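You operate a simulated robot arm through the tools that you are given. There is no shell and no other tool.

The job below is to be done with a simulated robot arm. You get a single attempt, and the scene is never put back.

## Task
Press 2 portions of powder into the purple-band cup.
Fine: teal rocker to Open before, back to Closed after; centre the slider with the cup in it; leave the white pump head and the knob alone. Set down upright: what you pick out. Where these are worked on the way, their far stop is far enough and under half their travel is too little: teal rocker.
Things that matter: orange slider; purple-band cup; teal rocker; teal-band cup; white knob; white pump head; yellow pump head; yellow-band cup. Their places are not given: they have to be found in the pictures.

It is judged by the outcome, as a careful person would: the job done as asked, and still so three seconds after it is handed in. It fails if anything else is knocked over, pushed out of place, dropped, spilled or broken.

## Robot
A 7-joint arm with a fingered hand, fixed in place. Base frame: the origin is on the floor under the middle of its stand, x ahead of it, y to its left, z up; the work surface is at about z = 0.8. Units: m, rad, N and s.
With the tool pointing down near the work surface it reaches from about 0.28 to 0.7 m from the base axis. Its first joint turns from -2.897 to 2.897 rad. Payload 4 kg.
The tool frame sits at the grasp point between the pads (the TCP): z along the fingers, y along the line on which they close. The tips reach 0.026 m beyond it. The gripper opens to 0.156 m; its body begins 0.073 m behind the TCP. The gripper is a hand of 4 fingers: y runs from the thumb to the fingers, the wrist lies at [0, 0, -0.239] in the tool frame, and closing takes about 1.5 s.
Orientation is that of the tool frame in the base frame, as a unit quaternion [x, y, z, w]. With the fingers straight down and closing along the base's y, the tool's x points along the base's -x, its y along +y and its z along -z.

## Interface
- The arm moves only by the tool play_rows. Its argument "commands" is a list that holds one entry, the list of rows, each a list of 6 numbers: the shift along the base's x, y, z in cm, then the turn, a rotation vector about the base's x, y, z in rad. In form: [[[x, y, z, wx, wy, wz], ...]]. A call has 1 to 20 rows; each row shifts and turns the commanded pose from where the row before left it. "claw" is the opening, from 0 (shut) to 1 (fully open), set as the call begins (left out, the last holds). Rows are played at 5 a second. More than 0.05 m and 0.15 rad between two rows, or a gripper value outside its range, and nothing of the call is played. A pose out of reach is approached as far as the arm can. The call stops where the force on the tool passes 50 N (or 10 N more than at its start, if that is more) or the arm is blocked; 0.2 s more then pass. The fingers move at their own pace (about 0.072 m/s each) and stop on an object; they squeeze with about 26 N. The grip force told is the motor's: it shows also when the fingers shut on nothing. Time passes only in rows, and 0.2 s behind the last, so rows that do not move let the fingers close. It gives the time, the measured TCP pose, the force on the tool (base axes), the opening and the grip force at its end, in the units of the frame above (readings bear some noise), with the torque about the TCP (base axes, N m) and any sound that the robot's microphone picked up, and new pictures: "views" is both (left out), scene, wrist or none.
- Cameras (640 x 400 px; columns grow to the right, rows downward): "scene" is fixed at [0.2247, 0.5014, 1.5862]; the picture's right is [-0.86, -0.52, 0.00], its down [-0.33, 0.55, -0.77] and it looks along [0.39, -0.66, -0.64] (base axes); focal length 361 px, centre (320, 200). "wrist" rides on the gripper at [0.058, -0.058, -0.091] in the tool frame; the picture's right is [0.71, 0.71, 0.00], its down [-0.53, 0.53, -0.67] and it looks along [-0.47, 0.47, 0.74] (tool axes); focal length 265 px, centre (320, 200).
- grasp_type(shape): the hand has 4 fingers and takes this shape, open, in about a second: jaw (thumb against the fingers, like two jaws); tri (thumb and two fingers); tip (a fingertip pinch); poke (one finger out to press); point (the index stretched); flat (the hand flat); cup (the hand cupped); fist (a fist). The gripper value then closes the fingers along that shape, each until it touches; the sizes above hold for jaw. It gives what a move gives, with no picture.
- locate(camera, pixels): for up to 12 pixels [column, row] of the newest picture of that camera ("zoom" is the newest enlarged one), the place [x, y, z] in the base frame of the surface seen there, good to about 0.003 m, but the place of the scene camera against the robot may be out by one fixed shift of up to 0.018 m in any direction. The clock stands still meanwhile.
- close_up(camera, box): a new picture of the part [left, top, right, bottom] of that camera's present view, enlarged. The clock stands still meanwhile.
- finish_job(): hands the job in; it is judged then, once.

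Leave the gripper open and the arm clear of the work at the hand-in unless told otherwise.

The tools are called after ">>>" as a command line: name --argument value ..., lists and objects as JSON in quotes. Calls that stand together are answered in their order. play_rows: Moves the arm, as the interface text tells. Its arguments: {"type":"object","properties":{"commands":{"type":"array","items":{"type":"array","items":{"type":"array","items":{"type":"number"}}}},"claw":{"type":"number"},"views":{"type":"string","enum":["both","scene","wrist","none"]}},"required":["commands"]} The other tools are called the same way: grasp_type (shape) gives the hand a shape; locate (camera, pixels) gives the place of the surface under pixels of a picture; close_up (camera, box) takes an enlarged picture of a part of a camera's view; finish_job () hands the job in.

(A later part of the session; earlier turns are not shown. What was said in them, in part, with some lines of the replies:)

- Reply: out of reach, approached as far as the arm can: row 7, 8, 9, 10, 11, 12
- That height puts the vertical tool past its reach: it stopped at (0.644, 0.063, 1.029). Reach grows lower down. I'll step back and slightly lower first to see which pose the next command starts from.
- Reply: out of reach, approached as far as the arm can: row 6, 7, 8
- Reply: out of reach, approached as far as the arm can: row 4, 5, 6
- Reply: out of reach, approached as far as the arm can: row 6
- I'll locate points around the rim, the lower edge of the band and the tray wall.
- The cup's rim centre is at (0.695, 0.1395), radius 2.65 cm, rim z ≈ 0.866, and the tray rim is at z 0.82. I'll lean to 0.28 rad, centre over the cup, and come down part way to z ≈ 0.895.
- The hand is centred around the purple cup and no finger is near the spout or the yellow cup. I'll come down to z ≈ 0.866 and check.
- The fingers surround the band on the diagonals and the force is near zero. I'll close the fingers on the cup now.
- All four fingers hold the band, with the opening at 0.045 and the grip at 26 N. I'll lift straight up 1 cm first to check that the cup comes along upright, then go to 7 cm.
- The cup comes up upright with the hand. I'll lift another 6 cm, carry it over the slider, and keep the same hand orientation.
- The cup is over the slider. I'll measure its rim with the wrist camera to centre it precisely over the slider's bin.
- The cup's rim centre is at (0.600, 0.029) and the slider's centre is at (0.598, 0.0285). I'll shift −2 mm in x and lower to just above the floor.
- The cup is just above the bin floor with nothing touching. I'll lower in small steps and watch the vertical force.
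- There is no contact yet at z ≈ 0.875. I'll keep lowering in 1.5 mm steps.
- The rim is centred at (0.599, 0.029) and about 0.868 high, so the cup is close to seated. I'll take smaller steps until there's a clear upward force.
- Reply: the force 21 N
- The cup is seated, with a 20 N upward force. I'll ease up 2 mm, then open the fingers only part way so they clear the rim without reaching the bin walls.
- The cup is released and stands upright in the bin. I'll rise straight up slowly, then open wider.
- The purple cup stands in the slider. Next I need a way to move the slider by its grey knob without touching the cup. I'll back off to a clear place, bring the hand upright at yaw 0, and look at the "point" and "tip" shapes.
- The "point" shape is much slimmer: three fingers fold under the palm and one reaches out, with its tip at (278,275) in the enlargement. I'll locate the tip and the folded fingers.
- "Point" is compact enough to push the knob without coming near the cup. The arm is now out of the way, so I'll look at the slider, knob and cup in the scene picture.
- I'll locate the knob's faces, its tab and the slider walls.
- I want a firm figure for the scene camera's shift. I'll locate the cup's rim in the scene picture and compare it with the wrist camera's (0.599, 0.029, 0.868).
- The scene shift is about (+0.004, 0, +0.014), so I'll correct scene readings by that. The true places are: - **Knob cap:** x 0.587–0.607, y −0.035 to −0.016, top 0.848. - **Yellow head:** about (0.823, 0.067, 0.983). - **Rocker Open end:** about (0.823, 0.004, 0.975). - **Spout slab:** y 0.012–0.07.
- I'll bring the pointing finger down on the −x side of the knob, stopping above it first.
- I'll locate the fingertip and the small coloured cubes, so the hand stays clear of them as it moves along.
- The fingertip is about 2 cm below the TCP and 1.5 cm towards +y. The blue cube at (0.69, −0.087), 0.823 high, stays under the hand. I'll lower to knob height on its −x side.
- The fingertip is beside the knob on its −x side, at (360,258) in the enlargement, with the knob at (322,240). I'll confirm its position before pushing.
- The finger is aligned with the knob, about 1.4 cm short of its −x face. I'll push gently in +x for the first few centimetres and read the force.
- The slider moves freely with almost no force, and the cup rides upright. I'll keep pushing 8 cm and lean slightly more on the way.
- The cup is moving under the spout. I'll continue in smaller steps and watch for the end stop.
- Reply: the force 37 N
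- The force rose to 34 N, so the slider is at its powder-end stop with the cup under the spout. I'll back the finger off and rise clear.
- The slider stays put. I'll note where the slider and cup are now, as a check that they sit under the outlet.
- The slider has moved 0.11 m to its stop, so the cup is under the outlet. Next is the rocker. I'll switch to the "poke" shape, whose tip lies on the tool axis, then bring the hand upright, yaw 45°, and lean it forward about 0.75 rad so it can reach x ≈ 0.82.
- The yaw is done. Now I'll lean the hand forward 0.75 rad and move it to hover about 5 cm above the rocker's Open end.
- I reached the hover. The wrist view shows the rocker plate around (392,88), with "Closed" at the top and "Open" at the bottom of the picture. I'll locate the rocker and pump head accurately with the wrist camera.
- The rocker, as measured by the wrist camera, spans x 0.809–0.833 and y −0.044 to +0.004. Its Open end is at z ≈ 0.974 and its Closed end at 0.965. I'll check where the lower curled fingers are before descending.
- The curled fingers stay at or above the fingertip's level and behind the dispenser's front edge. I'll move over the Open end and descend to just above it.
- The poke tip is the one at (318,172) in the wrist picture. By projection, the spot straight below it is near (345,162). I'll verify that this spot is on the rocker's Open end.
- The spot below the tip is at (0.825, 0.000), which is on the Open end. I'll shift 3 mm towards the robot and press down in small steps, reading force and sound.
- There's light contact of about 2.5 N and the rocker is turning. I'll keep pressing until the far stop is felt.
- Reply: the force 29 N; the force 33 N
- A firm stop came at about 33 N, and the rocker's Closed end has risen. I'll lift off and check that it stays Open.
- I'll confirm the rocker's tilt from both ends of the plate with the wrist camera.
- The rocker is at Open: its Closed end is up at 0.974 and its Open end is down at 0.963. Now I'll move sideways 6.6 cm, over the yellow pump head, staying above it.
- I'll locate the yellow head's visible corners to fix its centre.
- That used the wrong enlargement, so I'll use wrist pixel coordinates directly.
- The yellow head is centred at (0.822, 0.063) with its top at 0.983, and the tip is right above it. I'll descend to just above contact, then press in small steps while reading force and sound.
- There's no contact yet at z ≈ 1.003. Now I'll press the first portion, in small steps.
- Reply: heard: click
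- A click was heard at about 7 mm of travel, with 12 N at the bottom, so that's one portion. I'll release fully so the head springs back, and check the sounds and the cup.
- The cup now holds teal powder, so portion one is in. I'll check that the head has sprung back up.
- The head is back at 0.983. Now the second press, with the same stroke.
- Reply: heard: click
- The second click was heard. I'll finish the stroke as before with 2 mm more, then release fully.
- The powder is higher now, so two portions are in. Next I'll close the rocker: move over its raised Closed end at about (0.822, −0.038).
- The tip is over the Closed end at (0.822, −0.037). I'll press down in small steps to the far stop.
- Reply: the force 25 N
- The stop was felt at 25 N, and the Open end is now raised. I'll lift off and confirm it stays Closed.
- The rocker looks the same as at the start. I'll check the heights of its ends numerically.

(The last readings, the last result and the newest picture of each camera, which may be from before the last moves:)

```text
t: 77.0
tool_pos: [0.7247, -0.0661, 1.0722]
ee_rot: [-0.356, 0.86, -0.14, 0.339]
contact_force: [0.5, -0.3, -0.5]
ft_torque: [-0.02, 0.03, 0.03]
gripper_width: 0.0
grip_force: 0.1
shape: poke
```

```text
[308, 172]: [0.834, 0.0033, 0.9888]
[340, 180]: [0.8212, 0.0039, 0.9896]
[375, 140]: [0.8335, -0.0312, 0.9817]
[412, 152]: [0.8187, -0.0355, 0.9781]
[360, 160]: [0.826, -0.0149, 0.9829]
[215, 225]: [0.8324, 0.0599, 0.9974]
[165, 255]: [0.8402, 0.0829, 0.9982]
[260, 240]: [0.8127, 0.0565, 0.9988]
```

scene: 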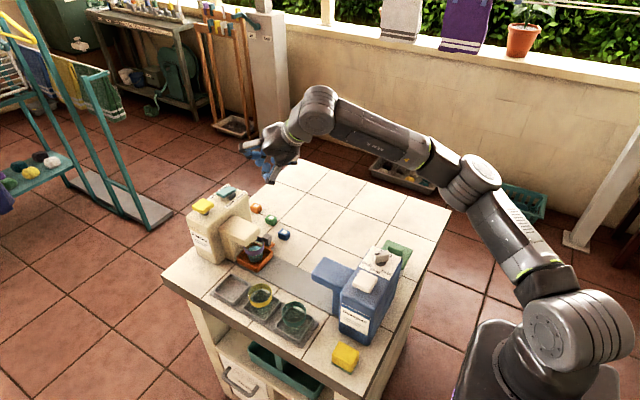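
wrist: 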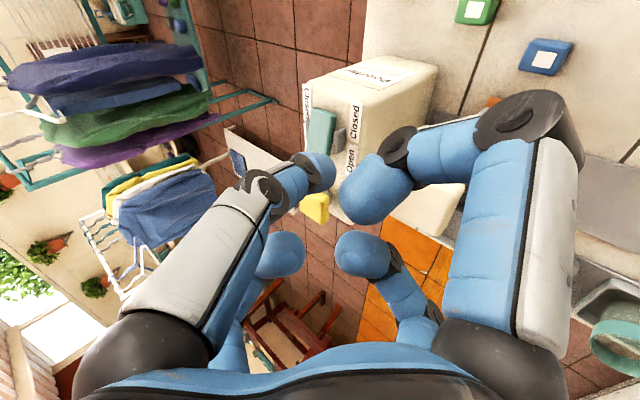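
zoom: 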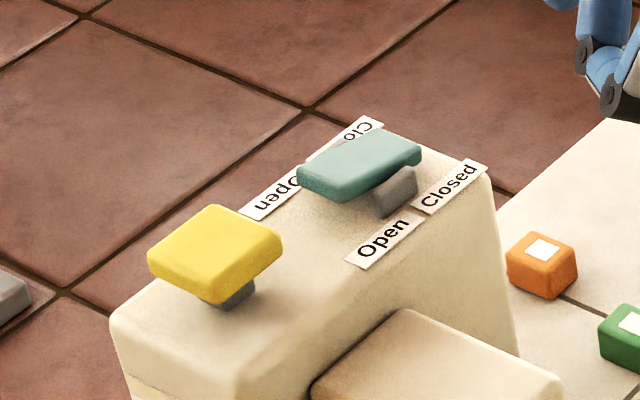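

The rocker is Closed again: +y end 0.989 and −y end 0.978, both as at the start. Next I'll slide the slider back to the centre. I'll return to the slim "point" shape, yaw 0, and approach the knob's +x side. First I'll reorient in the clear.

>>> play_rows --commands '[[[-2.9, -0.7, 0.6, 0, 0.15, 0], [-2.9, -0.7, 0.6, 0, 0.15, 0], [-2.9, -0.7, 0.6, 0, 0.15, 0], [-2.9, -0.7, 0.6, 0, 0.15, 0], [-2.9, -0.7, 0.6, 0, 0.15, 0], [0, 0, 0, 0, 0, -0.1309], [0, 0, 0, 0, 0, -0.1309], [0, 0, 0, 0, 0, -0.1309], [0, 0, 0, 0, 0, -0.1309], [0, 0, 0, 0, 0, -0.1309], [0, 0, 0, 0, 0, -0.1309], [0, 0, 0, 0, 0, 0]]]' --views "none"

>>> grasp_type --shape "point"

>>> play_rows --commands '[[[1.0, 0, -0.5, 0, -0.14, 0], [1.0, 0, -0.5, 0, -0.14, 0], [1.0, 0, -0.5, 0, -0.14, 0], [0, 0, 0, 0, 0, 0]]]' --views "both"

```text
t: 79.6
tool_pos: [0.5804, -0.1012, 1.1018]
ee_rot: [0.0, 1.0, 0.0, -0.001]
contact_force: [0.0, -0.3, 0.0]
ft_torque: [-0.02, -0.02, 0.02]
gripper_width: 0.0
grip_force: 0.0
shape: poke
```

```text
t: 80.5
tool_pos: [0.5811, -0.1022, 1.1025]
ee_rot: [-0.001, 1.0, 0.0, 0.0]
contact_force: [0.1, 0.5, -0.6]
ft_torque: [0.0, 0.02, 0.04]
gripper_width: 0.15
grip_force: 0.1
shape: point
```

```text
t: 81.5
tool_pos: [0.6104, -0.1023, 1.0864]
ee_rot: [0.0, 0.978, 0.0, 0.21]
contact_force: [0.0, -0.2, -1.1]
ft_torque: [0.02, 0.0, 0.02]
gripper_width: 0.1501
grip_force: 0.0
shape: point
```

scene: 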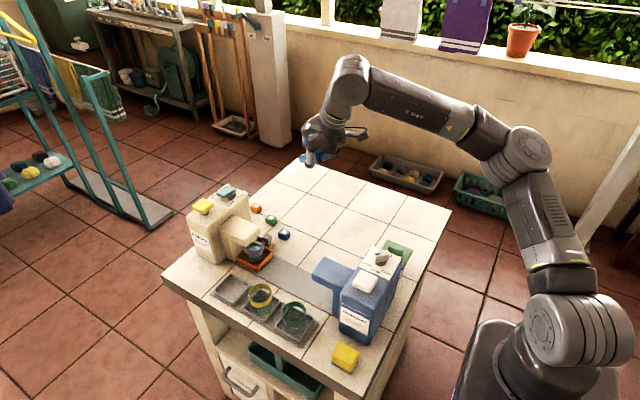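
wrist: 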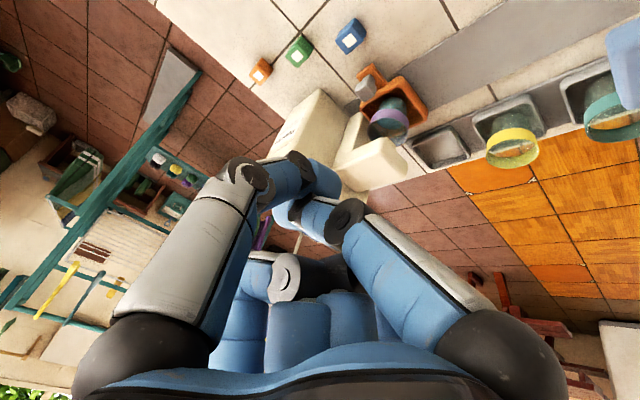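

The fingers seem to have folded a little differently this time, so I'll look closely before using the hand.

>>> close_up --camera "scene" --box '[275, 90, 385, 190]'

>>> close_up --camera "wrist" --box '[200, 130, 440, 340]'

>>> locate --camera "wrist" --pixels '[[320, 180], [330, 190], [300, 170], [345, 215], [320, 215], [295, 210], [285, 275], [340, 260], [250, 180], [300, 340]]'

```text
4.00 times, centred on (330, 140) of scene
```

zoom: 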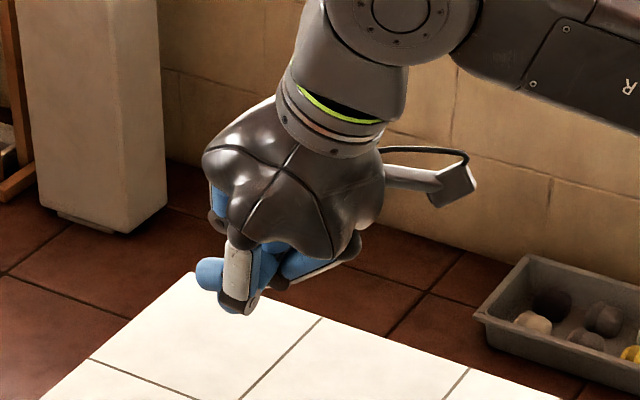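

```text
1.90 times, centred on (320, 235) of wrist
```

zoom: 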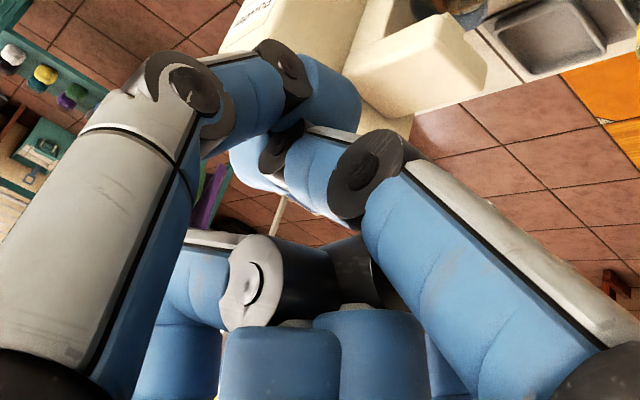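

```text
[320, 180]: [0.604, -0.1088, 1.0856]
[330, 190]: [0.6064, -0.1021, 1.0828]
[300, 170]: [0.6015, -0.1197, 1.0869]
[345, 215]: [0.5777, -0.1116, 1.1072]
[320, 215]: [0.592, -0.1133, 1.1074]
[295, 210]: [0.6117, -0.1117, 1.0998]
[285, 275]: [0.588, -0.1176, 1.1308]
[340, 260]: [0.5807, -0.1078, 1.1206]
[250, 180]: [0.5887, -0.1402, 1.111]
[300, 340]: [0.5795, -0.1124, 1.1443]
```

From "poke" the fingers folded into each other untidily. I'll reopen to "jaw" and go to "point" again, as I did the first time.

>>> grasp_type --shape "jaw"

>>> play_rows --commands '[[[0, 0, 0, 0, 0, 0], [0, 0, 0, 0, 0, 0], [0, 0, 0, 0, 0, 0], [0, 0, 0, 0, 0, 0]]]' --claw 0.48 --views "none"

>>> grasp_type --shape "point"

>>> play_rows --commands '[[[0, 0, 0, 0, 0, 0], [0, 0, 0, 0, 0, 0]]]' --views "both"

>>> close_up --camera "scene" --box '[275, 90, 385, 190]'

>>> close_up --camera "wrist" --box '[200, 130, 440, 340]'

```text
t: 82.4
tool_pos: [0.6109, -0.1035, 1.0875]
ee_rot: [-0.002, 0.978, 0.0, 0.209]
contact_force: [0.4, -0.2, -0.2]
ft_torque: [-0.03, 0.02, 0.01]
gripper_width: 0.1558
grip_force: 0.0
shape: jaw
```

```text
t: 83.4
tool_pos: [0.6113, -0.1026, 1.0875]
ee_rot: [0.0, 0.978, 0.0, 0.209]
contact_force: [-0.8, 0.6, 0.1]
ft_torque: [0.01, 0.05, -0.05]
gripper_width: 0.0754
grip_force: 0.1
shape: jaw
```

```text
t: 84.3
tool_pos: [0.6104, -0.1018, 1.0856]
ee_rot: [-0.001, 0.978, 0.0, 0.209]
contact_force: [-0.2, 0.0, 0.3]
ft_torque: [0.01, -0.02, -0.02]
gripper_width: 0.0
grip_force: 0.0
shape: point
```

```text
t: 84.9
tool_pos: [0.6111, -0.1024, 1.0871]
ee_rot: [-0.001, 0.978, 0.0, 0.208]
contact_force: [1.1, 0.3, -0.5]
ft_torque: [-0.02, -0.02, -0.02]
gripper_width: 0.0
grip_force: 0.0
shape: point
```

scene: 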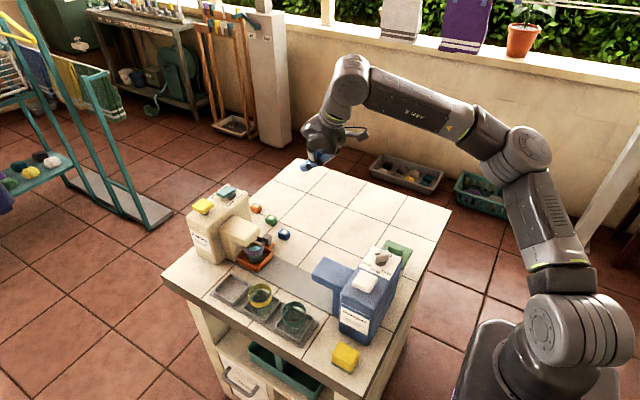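
wrist: 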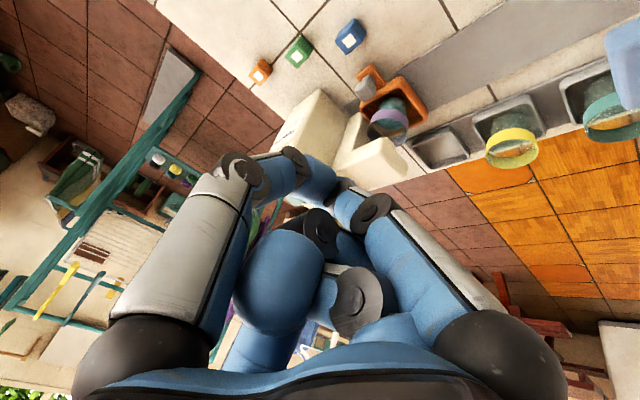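

```text
4.00 times, centred on (330, 140) of scene
```

zoom: 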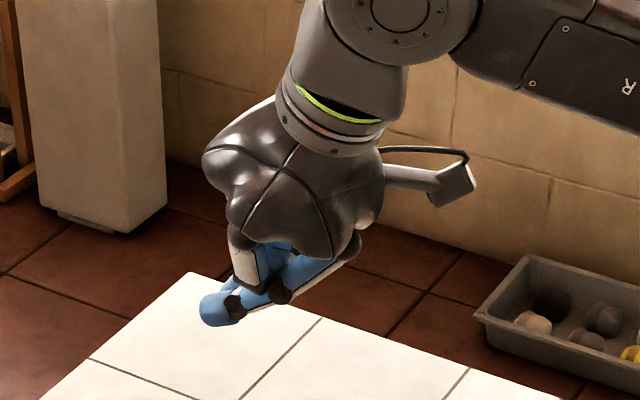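

```text
1.90 times, centred on (320, 235) of wrist
```

zoom: 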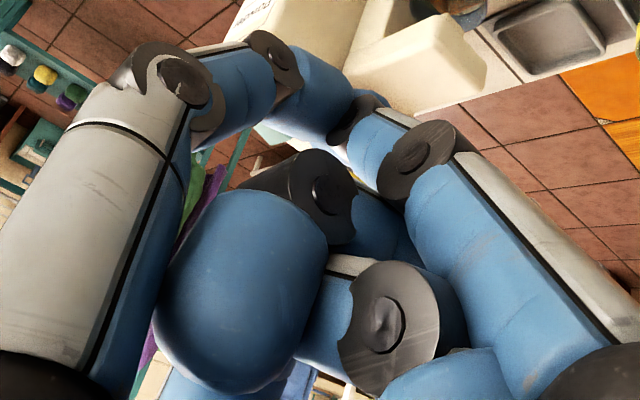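

This is the same clean shape as before. I'll measure the tip against the folded knuckles at this tilt, since they must pass over the knob when pulling back.

>>> locate --camera "zoom" --pixels '[[215, 320], [210, 310], [230, 320], [225, 300], [245, 290], [278, 300], [282, 292], [262, 292], [245, 288], [300, 285], [270, 302], [240, 310]]'

```text
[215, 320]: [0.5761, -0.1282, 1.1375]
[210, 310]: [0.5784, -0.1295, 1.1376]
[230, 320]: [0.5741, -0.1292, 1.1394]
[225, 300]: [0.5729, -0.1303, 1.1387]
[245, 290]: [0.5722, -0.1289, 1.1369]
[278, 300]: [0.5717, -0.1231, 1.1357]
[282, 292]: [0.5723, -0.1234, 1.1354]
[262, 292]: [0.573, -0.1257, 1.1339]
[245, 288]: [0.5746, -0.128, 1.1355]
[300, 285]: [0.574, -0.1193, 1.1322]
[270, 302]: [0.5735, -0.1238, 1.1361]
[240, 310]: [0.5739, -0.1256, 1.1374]
```

>>> locate --camera "scene" --pixels '[[304, 170], [302.5, 167.5], [308, 170.5], [306, 165], [319.5, 165], [320.5, 163], [315.5, 163], [311, 162], [325, 161], [317.5, 165.5], [313, 167]]'

```text
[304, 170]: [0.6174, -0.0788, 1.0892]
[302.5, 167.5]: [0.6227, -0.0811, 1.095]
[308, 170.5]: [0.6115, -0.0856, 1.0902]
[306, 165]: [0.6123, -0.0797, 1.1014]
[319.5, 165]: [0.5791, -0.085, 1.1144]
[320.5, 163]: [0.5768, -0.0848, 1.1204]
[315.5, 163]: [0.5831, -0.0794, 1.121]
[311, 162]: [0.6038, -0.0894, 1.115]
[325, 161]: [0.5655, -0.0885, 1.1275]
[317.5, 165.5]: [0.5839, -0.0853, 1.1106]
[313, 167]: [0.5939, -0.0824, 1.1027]
```

The folded knuckles ride about 2 cm behind the tip and level with the TCP, and the tip reaches about 1.8 cm lower. With the TCP at z ≈ 0.853 the knuckles clear the knob's top (0.848) while the tip still catches its side. I'll move above the gap between the knob and the dispenser body.

>>> play_rows --commands '[[[2.44, 1.1, -2.1, 0, 0, 0], [2.44, 1.1, -2.1, 0, 0, 0], [2.44, 1.1, -2.1, 0, 0, 0], [2.44, 1.1, -2.1, 0, 0, 0], [2.6, 1.1, -2.1, 0, 0, 0], [0, 0, 0, 0, 0, 0]]]' --views "both"

>>> close_up --camera "scene" --box '[200, 170, 320, 280]'

```text
t: 86.3
tool_pos: [0.7326, -0.0456, 0.9829]
ee_rot: [-0.001, 0.978, 0.0, 0.209]
contact_force: [0.5, 0.9, -1.1]
ft_torque: [0.01, 0.01, -0.04]
gripper_width: 0.0
grip_force: 0.1
shape: point
```

scene: 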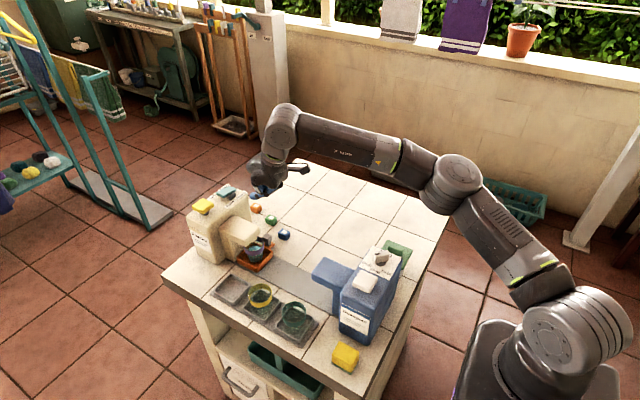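
wrist: 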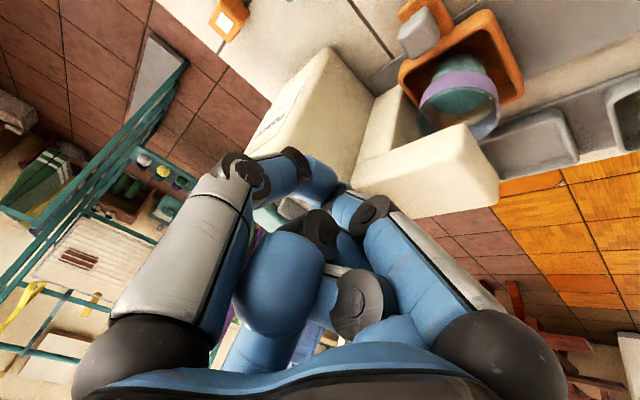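

```text
3.64 times, centred on (260, 225) of scene
```

zoom: 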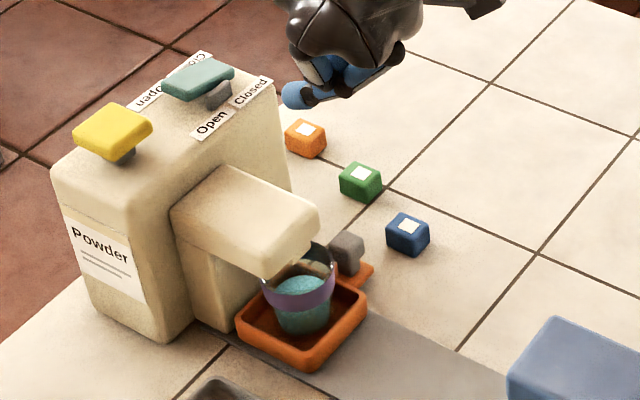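

I'll measure the knob and the nearby dispenser faces with the wrist camera from here.

>>> close_up --camera "wrist" --box '[300, 0, 500, 140]'

```text
2.86 times, centred on (400, 70) of wrist
```

zoom: 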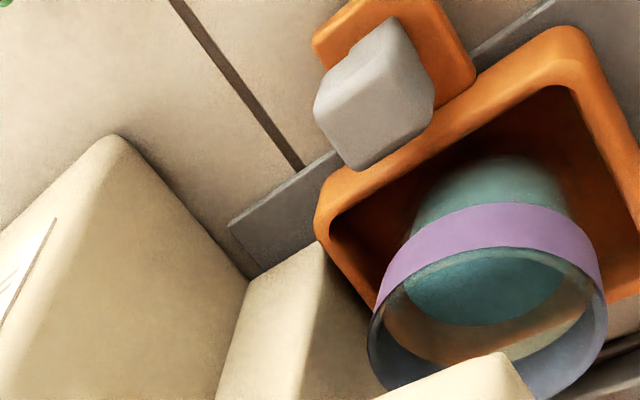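

>>> locate --camera "zoom" --pixels '[[330, 105], [360, 155], [425, 110], [390, 85], [365, 130], [345, 75], [330, 190], [570, 50], [120, 150], [240, 290], [300, 290], [320, 220]]'

```text
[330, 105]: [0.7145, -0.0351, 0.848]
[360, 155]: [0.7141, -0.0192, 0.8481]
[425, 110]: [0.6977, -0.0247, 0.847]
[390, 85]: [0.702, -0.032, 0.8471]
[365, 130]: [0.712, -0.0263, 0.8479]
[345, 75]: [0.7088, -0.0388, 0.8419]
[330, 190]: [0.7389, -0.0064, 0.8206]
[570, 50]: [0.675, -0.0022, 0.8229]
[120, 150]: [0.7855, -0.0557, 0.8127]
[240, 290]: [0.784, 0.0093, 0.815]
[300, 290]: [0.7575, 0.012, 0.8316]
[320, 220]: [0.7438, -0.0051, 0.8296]
```

The knob spans x 0.697–0.716, y −0.036 to −0.017, with its top at 0.848. The finger will come down about 9 mm beyond its +x face. I'll descend most of the way and check.

>>> play_rows --commands '[[[0, 0, -2.0, 0, 0, 0], [0, 0, -2.0, 0, 0, 0], [0, 0, -2.0, 0, 0, 0], [0, 0, -2.0, 0, 0, 0], [0, 0, -1.5, 0, 0, 0], [0, 0, -1.0, 0, 0, 0], [0, 0, 0, 0, 0, 0]]]' --views "both"

>>> close_up --camera "scene" --box '[215, 195, 305, 275]'

>>> close_up --camera "wrist" --box '[220, 60, 460, 240]'

```text
t: 87.9
tool_pos: [0.7338, -0.048, 0.8768]
ee_rot: [0.0, 0.978, 0.0, 0.209]
contact_force: [-0.5, -0.6, -0.1]
ft_torque: [-0.03, 0.0, 0.01]
gripper_width: 0.1501
grip_force: 0.0
shape: point
```

scene: 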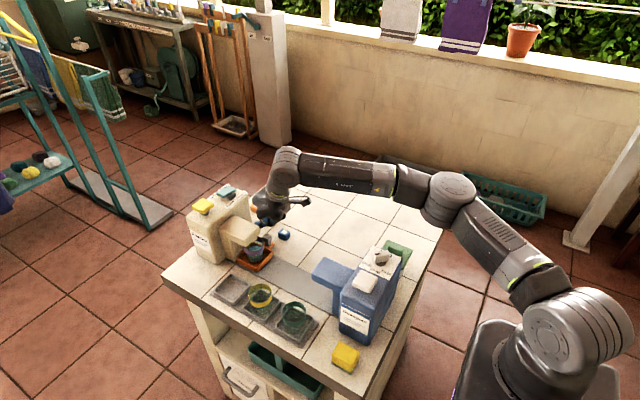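
wrist: 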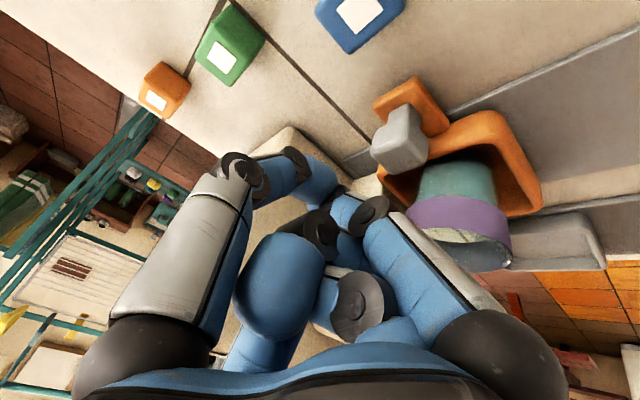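

```text
5.00 times, centred on (260, 235) of scene
```

zoom: 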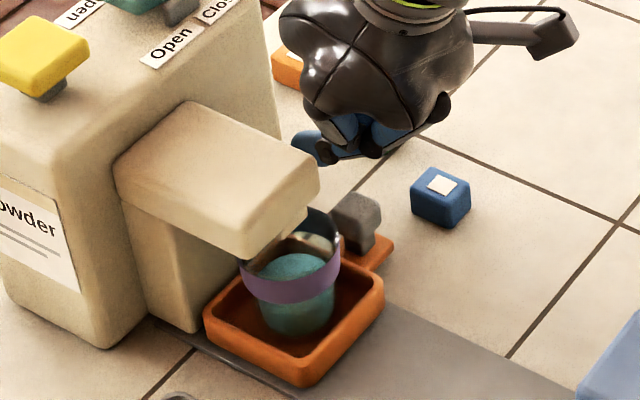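

```text
2.22 times, centred on (340, 150) of wrist
```

zoom: 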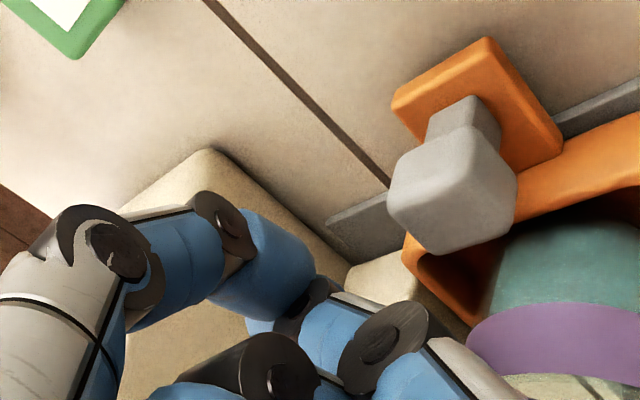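

The finger is clear of the knob, the spout and the body. I'll go down the last 2.4 cm.

>>> play_rows --commands '[[[0, 0, -0.9, 0, 0, 0], [0, 0, -0.8, 0, 0, 0], [0, 0, -0.7, 0, 0, 0], [0, 0, 0, 0, 0, 0]]]' --views "both"

>>> close_up --camera "scene" --box '[215, 195, 305, 275]'

>>> close_up --camera "wrist" --box '[220, 80, 460, 260]'

```text
t: 88.9
tool_pos: [0.7329, -0.0467, 0.8532]
ee_rot: [-0.002, 0.978, 0.001, 0.209]
contact_force: [-0.4, -0.2, 0.5]
ft_torque: [0.03, -0.01, -0.03]
gripper_width: 0.1502
grip_force: 0.1
shape: point
```

scene: 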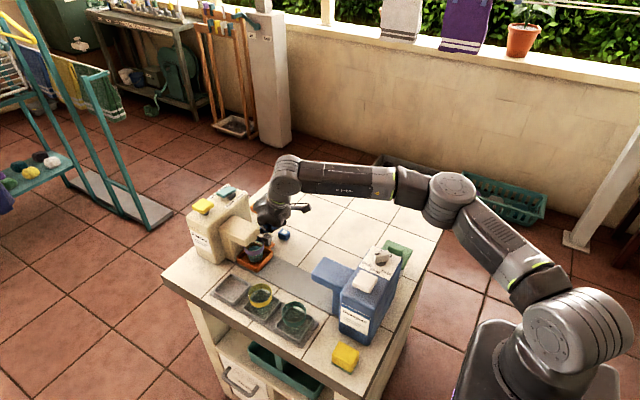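
wrist: 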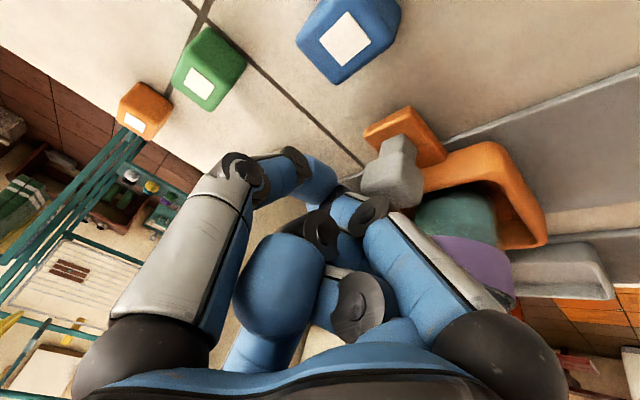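

```text
5.00 times, centred on (260, 235) of scene
```

zoom: 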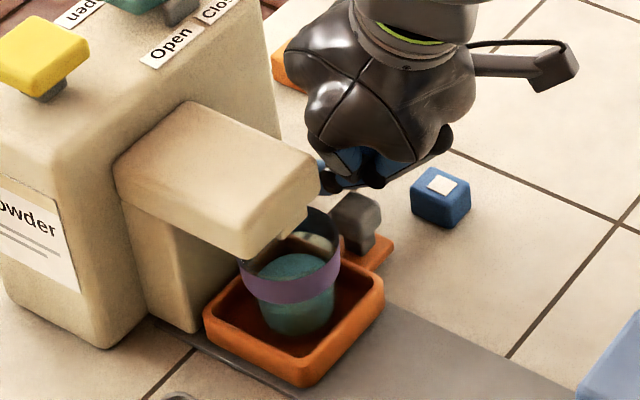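

```text
2.22 times, centred on (340, 170) of wrist
```

zoom: 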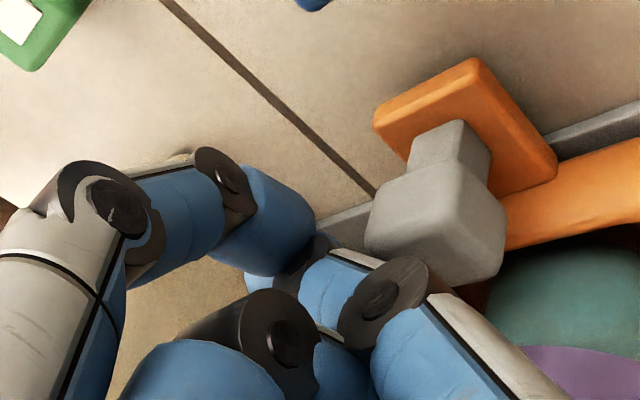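

>>> locate --camera "wrist" --pixels '[[373, 206], [366, 212], [345, 210], [335, 205], [320, 185], [325, 175], [312, 172], [365, 185], [385, 195], [395, 170], [400, 202], [385, 215]]'

```text
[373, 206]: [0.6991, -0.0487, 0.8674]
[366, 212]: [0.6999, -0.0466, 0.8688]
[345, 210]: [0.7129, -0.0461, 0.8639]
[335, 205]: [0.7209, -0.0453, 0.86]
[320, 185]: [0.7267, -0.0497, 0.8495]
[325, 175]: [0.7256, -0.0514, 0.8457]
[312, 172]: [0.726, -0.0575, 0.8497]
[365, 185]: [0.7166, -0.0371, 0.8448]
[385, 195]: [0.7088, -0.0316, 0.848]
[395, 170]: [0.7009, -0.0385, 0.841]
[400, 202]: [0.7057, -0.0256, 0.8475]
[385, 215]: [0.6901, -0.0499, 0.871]
```

The folded knuckle passes very close over the knob's top edge. I'll raise 4 mm first, so the tip still overlaps the knob by over a centimetre, then ease towards −x in small steps and watch the forces.

>>> play_rows --commands '[[[0, 0.1, 0.4, 0, 0, 0], [-0.3, 0, 0, 0, 0, 0], [-0.3, 0, 0, 0, 0, 0], [-0.3, 0, 0, 0, 0, 0], [-0.3, 0, 0, 0, 0, 0]]]' --views "both"

>>> close_up --camera "wrist" --box '[220, 80, 460, 260]'

>>> close_up --camera "scene" --box '[215, 195, 305, 275]'

```text
t: 90.1
tool_pos: [0.7236, -0.047, 0.8575]
ee_rot: [-0.001, 0.978, 0.0, 0.21]
contact_force: [0.2, -0.1, 0.0]
ft_torque: [0.01, -0.01, -0.05]
gripper_width: 0.1501
grip_force: 0.0
shape: point
```

scene: 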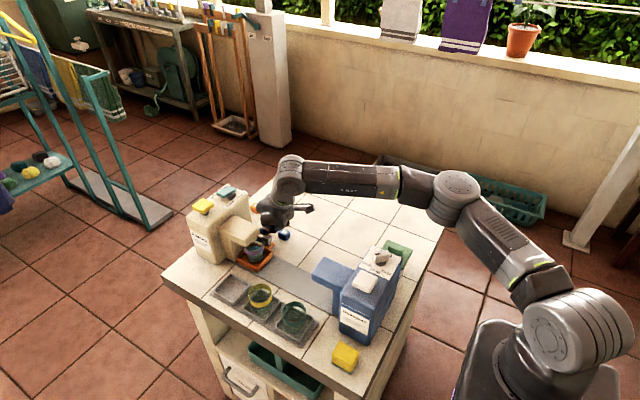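
wrist: 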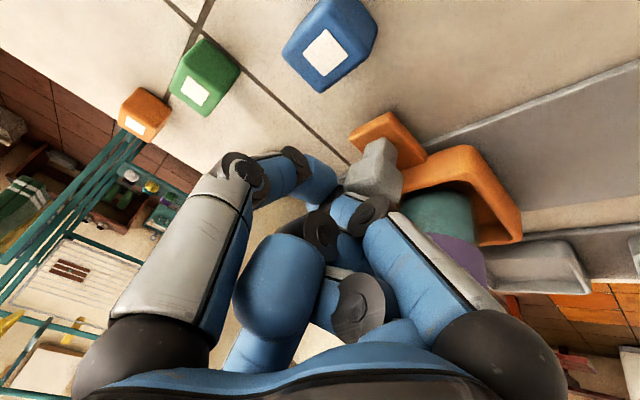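

```text
2.22 times, centred on (340, 170) of wrist
```

zoom: 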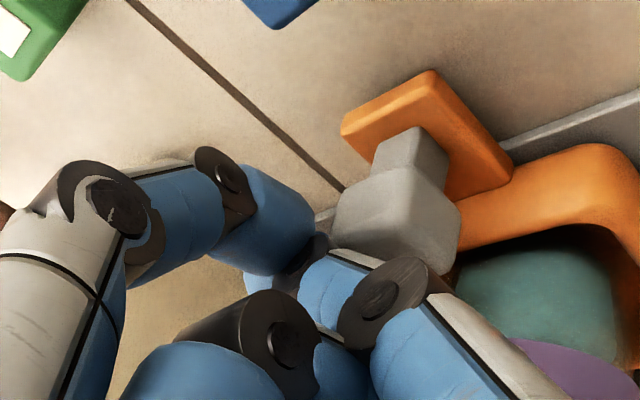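

```text
5.00 times, centred on (260, 235) of scene
```

zoom: 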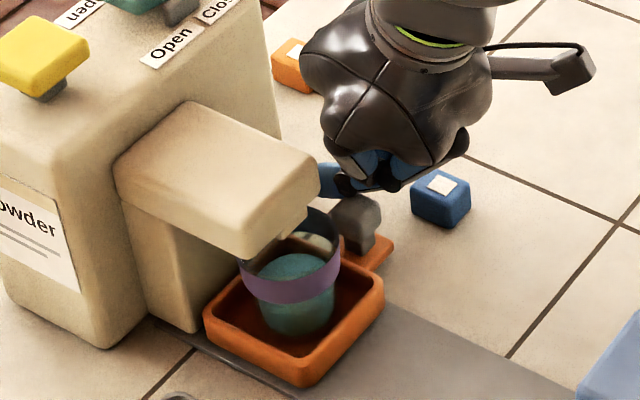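

There's no contact yet and nothing is touching the knob's top. I'll continue towards −x in small steps.

>>> play_rows --commands '[[[-0.3, 0, 0, 0, 0, 0], [-0.3, 0, 0, 0, 0, 0], [-0.3, 0, 0, 0, 0, 0]]]' --views "none"

>>> play_rows --commands '[[[-0.3, 0, 0, 0, 0, 0], [-0.3, 0, 0, 0, 0, 0], [-0.3, 0, 0, 0, 0, 0]]]' --views "both"

>>> close_up --camera "scene" --box '[215, 195, 305, 275]'

>>> close_up --camera "wrist" --box '[220, 80, 460, 260]'

```text
t: 90.9
tool_pos: [0.7134, -0.0462, 0.8568]
ee_rot: [0.0, 0.978, 0.0, 0.208]
contact_force: [1.8, -1.4, 4.4]
ft_torque: [0.03, -0.05, -0.06]
gripper_width: 0.1505
grip_force: 0.0
shape: point
```

```text
t: 91.7
tool_pos: [0.7031, -0.0462, 0.8575]
ee_rot: [0.001, 0.978, 0.0, 0.209]
contact_force: [1.2, -0.7, 4.0]
ft_torque: [-0.05, 0.0, -0.05]
gripper_width: 0.15
grip_force: 0.1
shape: point
```

scene: 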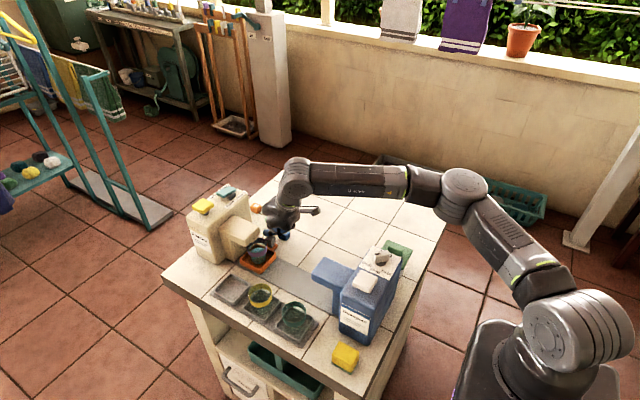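
wrist: 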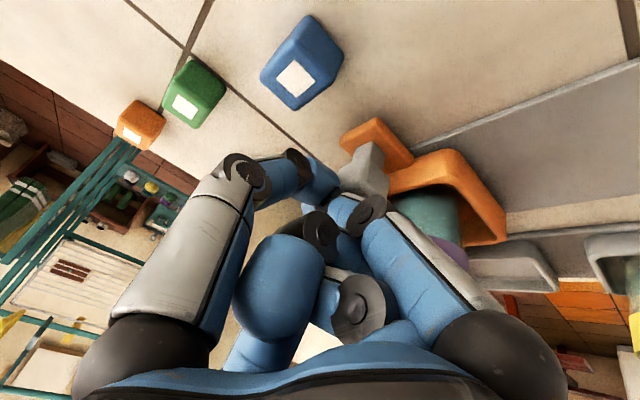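

```text
5.00 times, centred on (260, 235) of scene
```

zoom: 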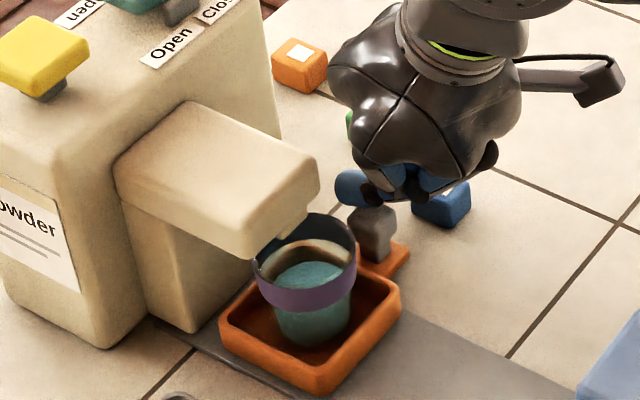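

```text
2.22 times, centred on (340, 170) of wrist
```

zoom: 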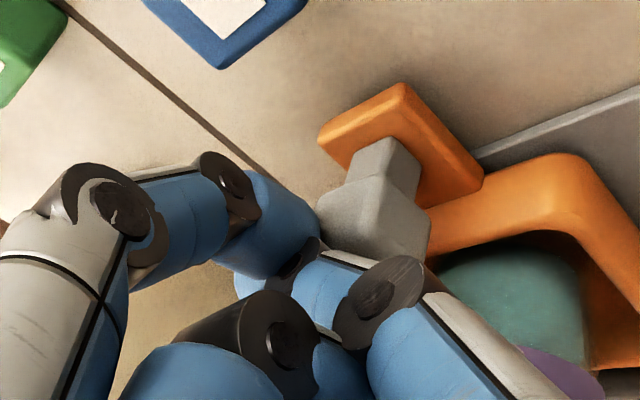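

The slider follows the finger with about 1–2 N. I'll keep pulling it smoothly back by 8 cm.

>>> play_rows --commands '[[[-0.5, 0, 0, 0, 0, 0], [-0.8, 0, 0, 0, 0, 0], [-0.8, 0, 0, 0, 0, 0], [-0.8, 0, 0, 0, 0, 0], [-0.8, 0, 0, 0, 0, 0], [-0.8, 0, 0, 0, 0, 0], [-0.8, 0, 0, 0, 0, 0], [-0.8, 0, 0, 0, 0, 0], [-0.8, 0, 0, 0, 0, 0], [-0.7, 0, 0, 0, 0, 0], [-0.4, 0, 0, 0, 0, 0], [0, 0, 0, 0, 0, 0]]]' --views "both"

>>> close_up --camera "scene" --box '[240, 205, 330, 295]'

```text
t: 94.3
tool_pos: [0.6245, -0.0452, 0.857]
ee_rot: [0.0, 0.978, 0.0, 0.208]
contact_force: [-0.4, -0.4, 3.5]
ft_torque: [0.03, -0.03, -0.02]
gripper_width: 0.15
grip_force: 0.0
shape: point
```

scene: 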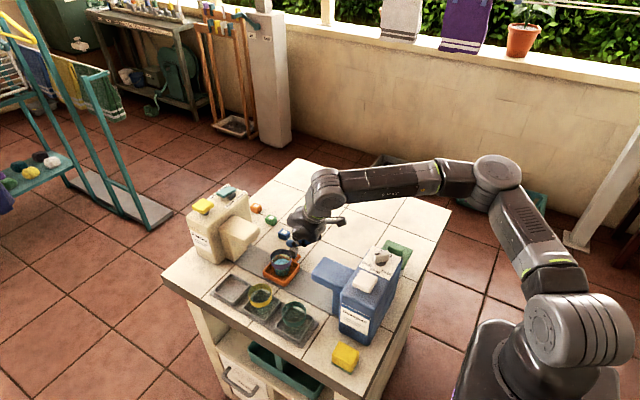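
wrist: 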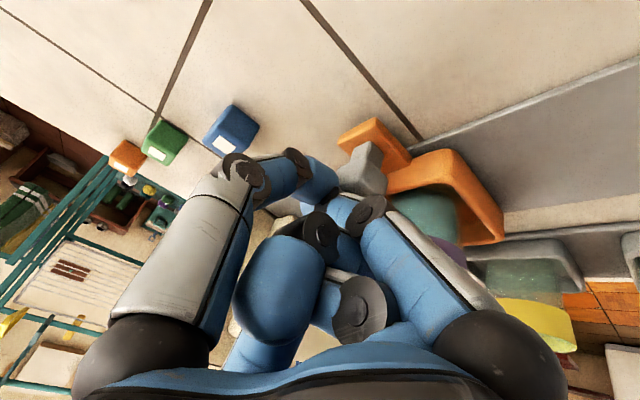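

```text
4.44 times, centred on (285, 250) of scene
```

zoom: 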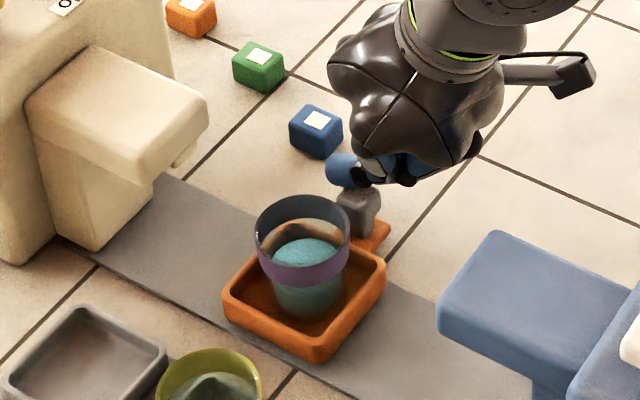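

The slider is about 2 cm short of its starting, central place at x ≈ 0.598. I'll pull 1.6 cm more and then measure precisely.

>>> play_rows --commands '[[[-0.5, 0, 0, 0, 0, 0], [-0.5, 0, 0, 0, 0, 0], [-0.4, 0, 0, 0, 0, 0], [-0.2, 0, 0, 0, 0, 0], [0, 0, 0, 0, 0, 0]]]' --views "both"

>>> close_up --camera "scene" --box '[260, 235, 324, 295]'

```text
t: 95.5
tool_pos: [0.6085, -0.0464, 0.8568]
ee_rot: [0.0, 0.978, 0.001, 0.209]
contact_force: [-1.0, -0.4, 3.4]
ft_torque: [0.05, 0.01, 0.04]
gripper_width: 0.15
grip_force: 0.1
shape: point
```

scene: 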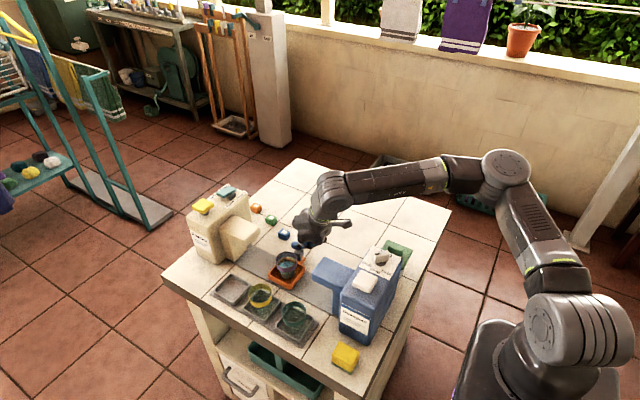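
wrist: 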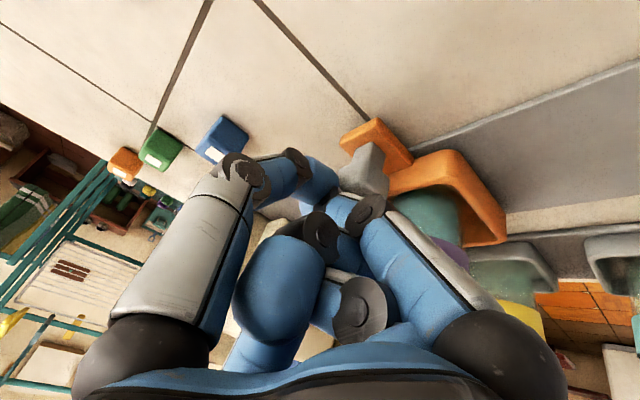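

```text
6.67 times, centred on (292, 265) of scene
```

zoom: 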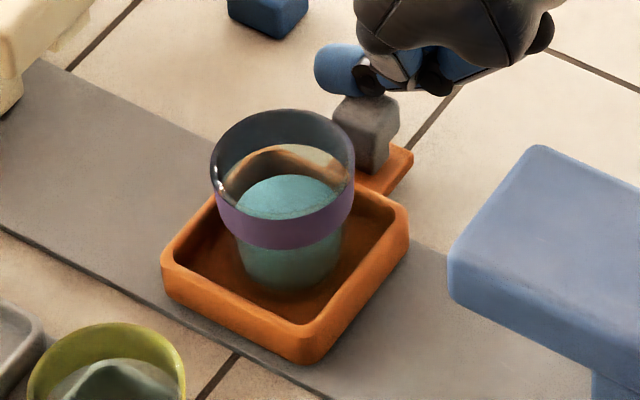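

Compared with the same enlargement before the pull, the slider's corners are about 9 enlarged pixels, or 4 mm, short of the starting place. I'll pull 4 mm more.

>>> play_rows --commands '[[[-0.2, 0, 0, 0, 0, 0], [-0.2, 0, 0, 0, 0, 0], [0, 0, 0, 0, 0, 0]]]' --views "scene"

>>> close_up --camera "scene" --box '[260, 235, 324, 295]'

```text
t: 96.3
tool_pos: [0.6041, -0.0458, 0.8564]
ee_rot: [0.0, 0.978, 0.0, 0.209]
contact_force: [0.8, -0.4, 1.0]
ft_torque: [-0.03, -0.01, -0.03]
gripper_width: 0.1501
grip_force: 0.1
shape: point
```

scene: 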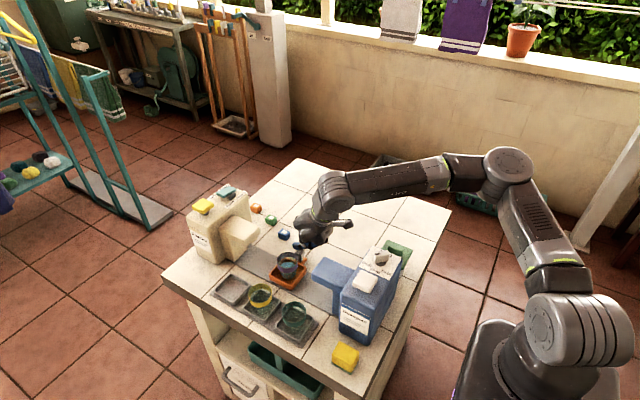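

```text
6.67 times, centred on (292, 265) of scene
```

zoom: 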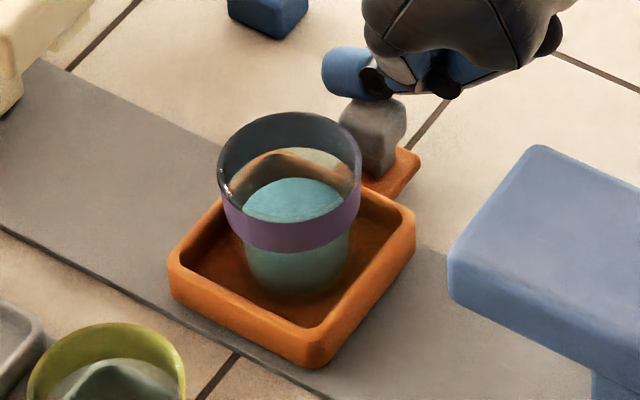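

The slider is within about 1 mm now. I'll nudge 1 mm more, then lift the finger straight up off the knob so it doesn't drag the slider.

>>> play_rows --commands '[[[-0.1, 0, 0, 0, 0, 0], [0, 0, 0, 0, 0, 0], [0.05, 0, 0.5, 0, 0, 0], [0.05, 0, 0.8, 0, 0, 0], [0, 0, 1.2, 0, 0, 0], [0, -0.5, 2.0, 0, 0, 0], [0, -0.5, 2.5, 0, 0, 0], [-1.0, -1.5, 3.0, 0, 0, 0], [-2.0, -2.0, 3.0, 0, 0.1, 0], [-3.0, -2.0, 3.0, 0, 0.1, 0], [-3.0, -2.0, 3.0, 0, 0.1, 0], [-3.0, -2.0, 3.0, 0, 0.1, 0], [0, 0, 0, 0, 0, 0]]]' --views "both"

>>> close_up --camera "scene" --box '[260, 235, 324, 295]'

```text
t: 99.1
tool_pos: [0.4805, -0.1516, 1.0765]
ee_rot: [-0.001, 1.0, 0.001, 0.009]
contact_force: [-1.0, -0.1, -0.6]
ft_torque: [-0.03, -0.04, 0.02]
gripper_width: 0.1503
grip_force: 0.1
shape: point
```

scene: 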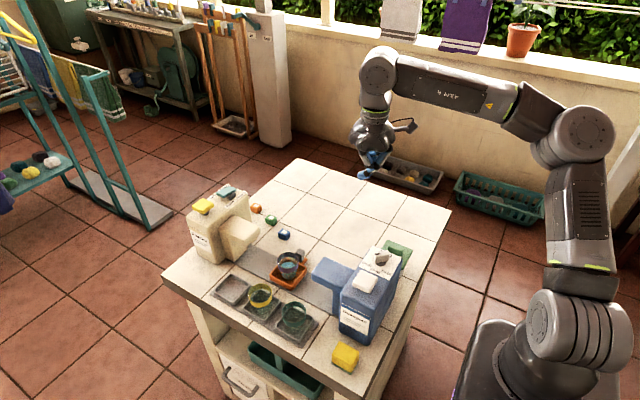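
wrist: 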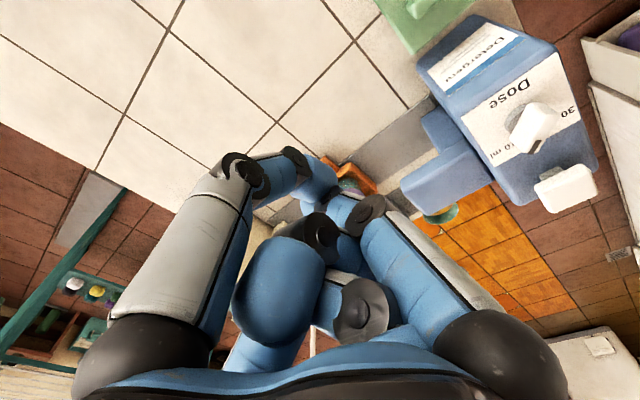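

```text
6.67 times, centred on (292, 265) of scene
```

zoom: 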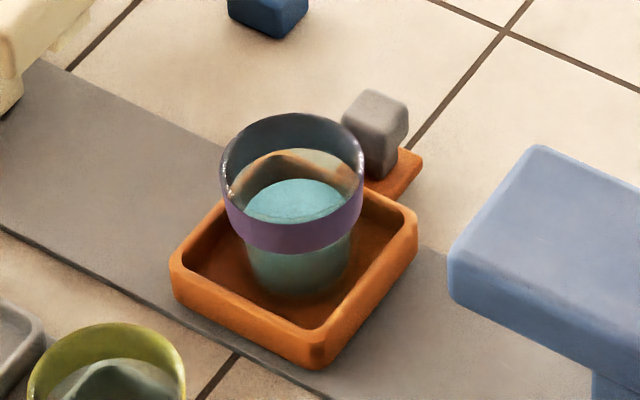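

The picture now matches the starting one. I'll run the same pixel locations I used at the start as a numeric check.

>>> locate --camera "zoom" --pixels '[[375, 103], [360, 110], [392, 108], [412, 165], [405, 185], [415, 235], [320, 350], [180, 280], [225, 170], [362, 170], [290, 220], [290, 118]]'

>>> close_up --camera "scene" --box '[160, 170, 430, 380]'

```text
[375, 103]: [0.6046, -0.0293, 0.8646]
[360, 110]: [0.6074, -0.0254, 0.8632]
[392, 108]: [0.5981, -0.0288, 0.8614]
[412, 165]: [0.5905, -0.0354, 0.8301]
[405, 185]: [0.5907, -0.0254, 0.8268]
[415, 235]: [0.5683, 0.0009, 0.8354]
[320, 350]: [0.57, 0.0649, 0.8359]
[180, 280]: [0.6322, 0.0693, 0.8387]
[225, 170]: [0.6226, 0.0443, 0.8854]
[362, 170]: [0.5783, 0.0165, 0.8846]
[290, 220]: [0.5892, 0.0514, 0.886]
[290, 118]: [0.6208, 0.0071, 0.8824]
```

```text
1.90 times, centred on (295, 275) of scene
```

zoom: 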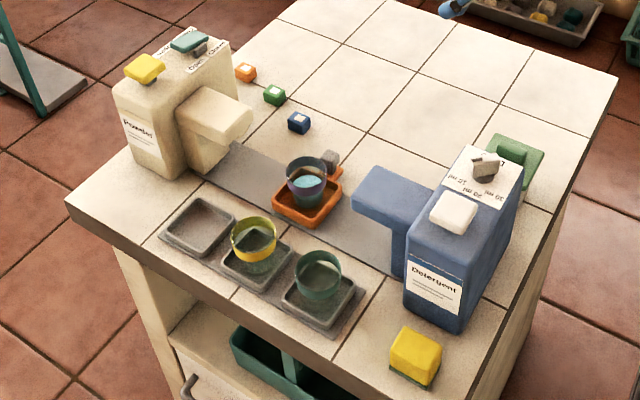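

The slider is back within about 1 mm of the centre with the filled cup upright in it. The other cups, the white pump head, the knob and the rocker look as they should. I'll retract to the start pose and open the hand.

>>> play_rows --commands '[[[-2.4, 1.1, 3.1, 0, 0, 0], [-2.4, 1.1, 3.1, 0, 0, 0], [-2.4, 1.1, 3.1, 0, 0, 0], [-2.4, 1.1, 3.1, 0, 0, 0], [-2.4, 1.1, 3.1, 0, 0, 0], [0, 0, 0, 0, 0, 0]]]' --views "none"

>>> grasp_type --shape "jaw"

>>> play_rows --commands '[[[0, 0, 0, 0, 0, 0], [0, 0, 0, 0, 0, 0], [0, 0, 0, 0, 0, 0], [0, 0, 0, 0, 0, 0], [0, 0, 0, 0, 0, 0]]]' --claw 1 --views "both"

>>> close_up --camera "scene" --box '[180, 170, 310, 290]'

>>> close_up --camera "scene" --box '[200, 240, 400, 380]'

```text
t: 100.5
tool_pos: [0.3616, -0.096, 1.2334]
ee_rot: [-0.001, 1.0, 0.0, 0.009]
contact_force: [-0.6, -0.2, 1.0]
ft_torque: [0.01, -0.01, 0.02]
gripper_width: 0.1503
grip_force: 0.0
shape: point
```

```text
t: 101.4
tool_pos: [0.3625, -0.097, 1.234]
ee_rot: [0.0, 1.0, 0.001, 0.01]
contact_force: [0.1, 0.0, 0.2]
ft_torque: [0.02, -0.02, 0.01]
gripper_width: 0.156
grip_force: 0.0
shape: jaw
```

```text
t: 102.6
tool_pos: [0.3629, -0.0969, 1.2333]
ee_rot: [-0.001, 1.0, 0.0, 0.011]
contact_force: [-0.2, 0.1, 0.1]
ft_torque: [-0.02, 0.01, -0.01]
gripper_width: 0.1559
grip_force: 0.0
shape: jaw
```

scene: 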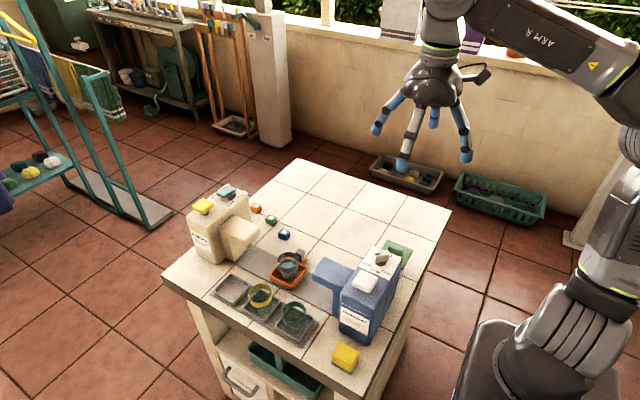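
wrist: 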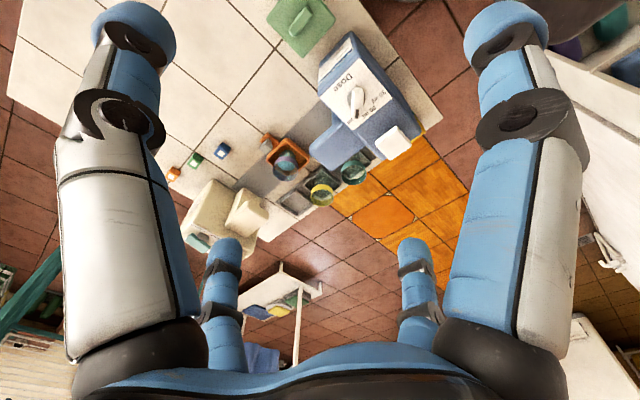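

```text
3.33 times, centred on (245, 230) of scene
```

zoom: 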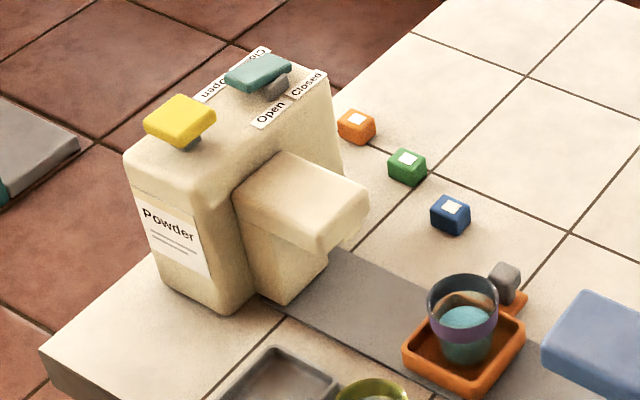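

```text
2.86 times, centred on (300, 310) of scene
```

zoom: 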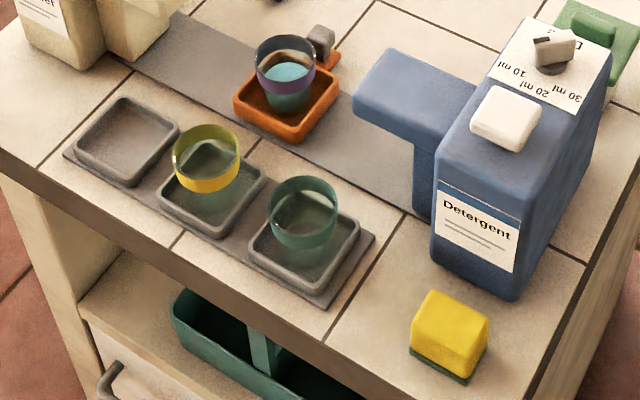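

Everything matches what was asked. The purple-band cup stands upright in the centred slider with two portions of powder. The rocker is back at Closed, the white pump head and knob are untouched, the other cups are undisturbed, and the hand is open and clear. I'm handing the job in.

>>> finish_job

```text
The job is handed in.
```

The purple-band cup now holds 2 portions of powder and stands upright in the slider, which is back at the centre. The job is handed in; I haven't been told how it was judged.

- **Powder:** I pressed the yellow pump head twice. Each press gave one click, and the powder level in the cup rose each time.
- **Teal rocker:** I pressed it to its Open stop before the powder and back to its Closed stop after. Both times I checked its tilt after lifting off.
- **Slider:** I took it to its powder-end stop for filling. I then brought it back to within about 1 mm of where it started, which I took as the centre because it sits midway between the two spouts.
- **Left alone:** I did not touch the white pump head or the knob. The other cups and the small cubes are where they were.
- **Arm:** The hand is open and the arm is clear of the bench.
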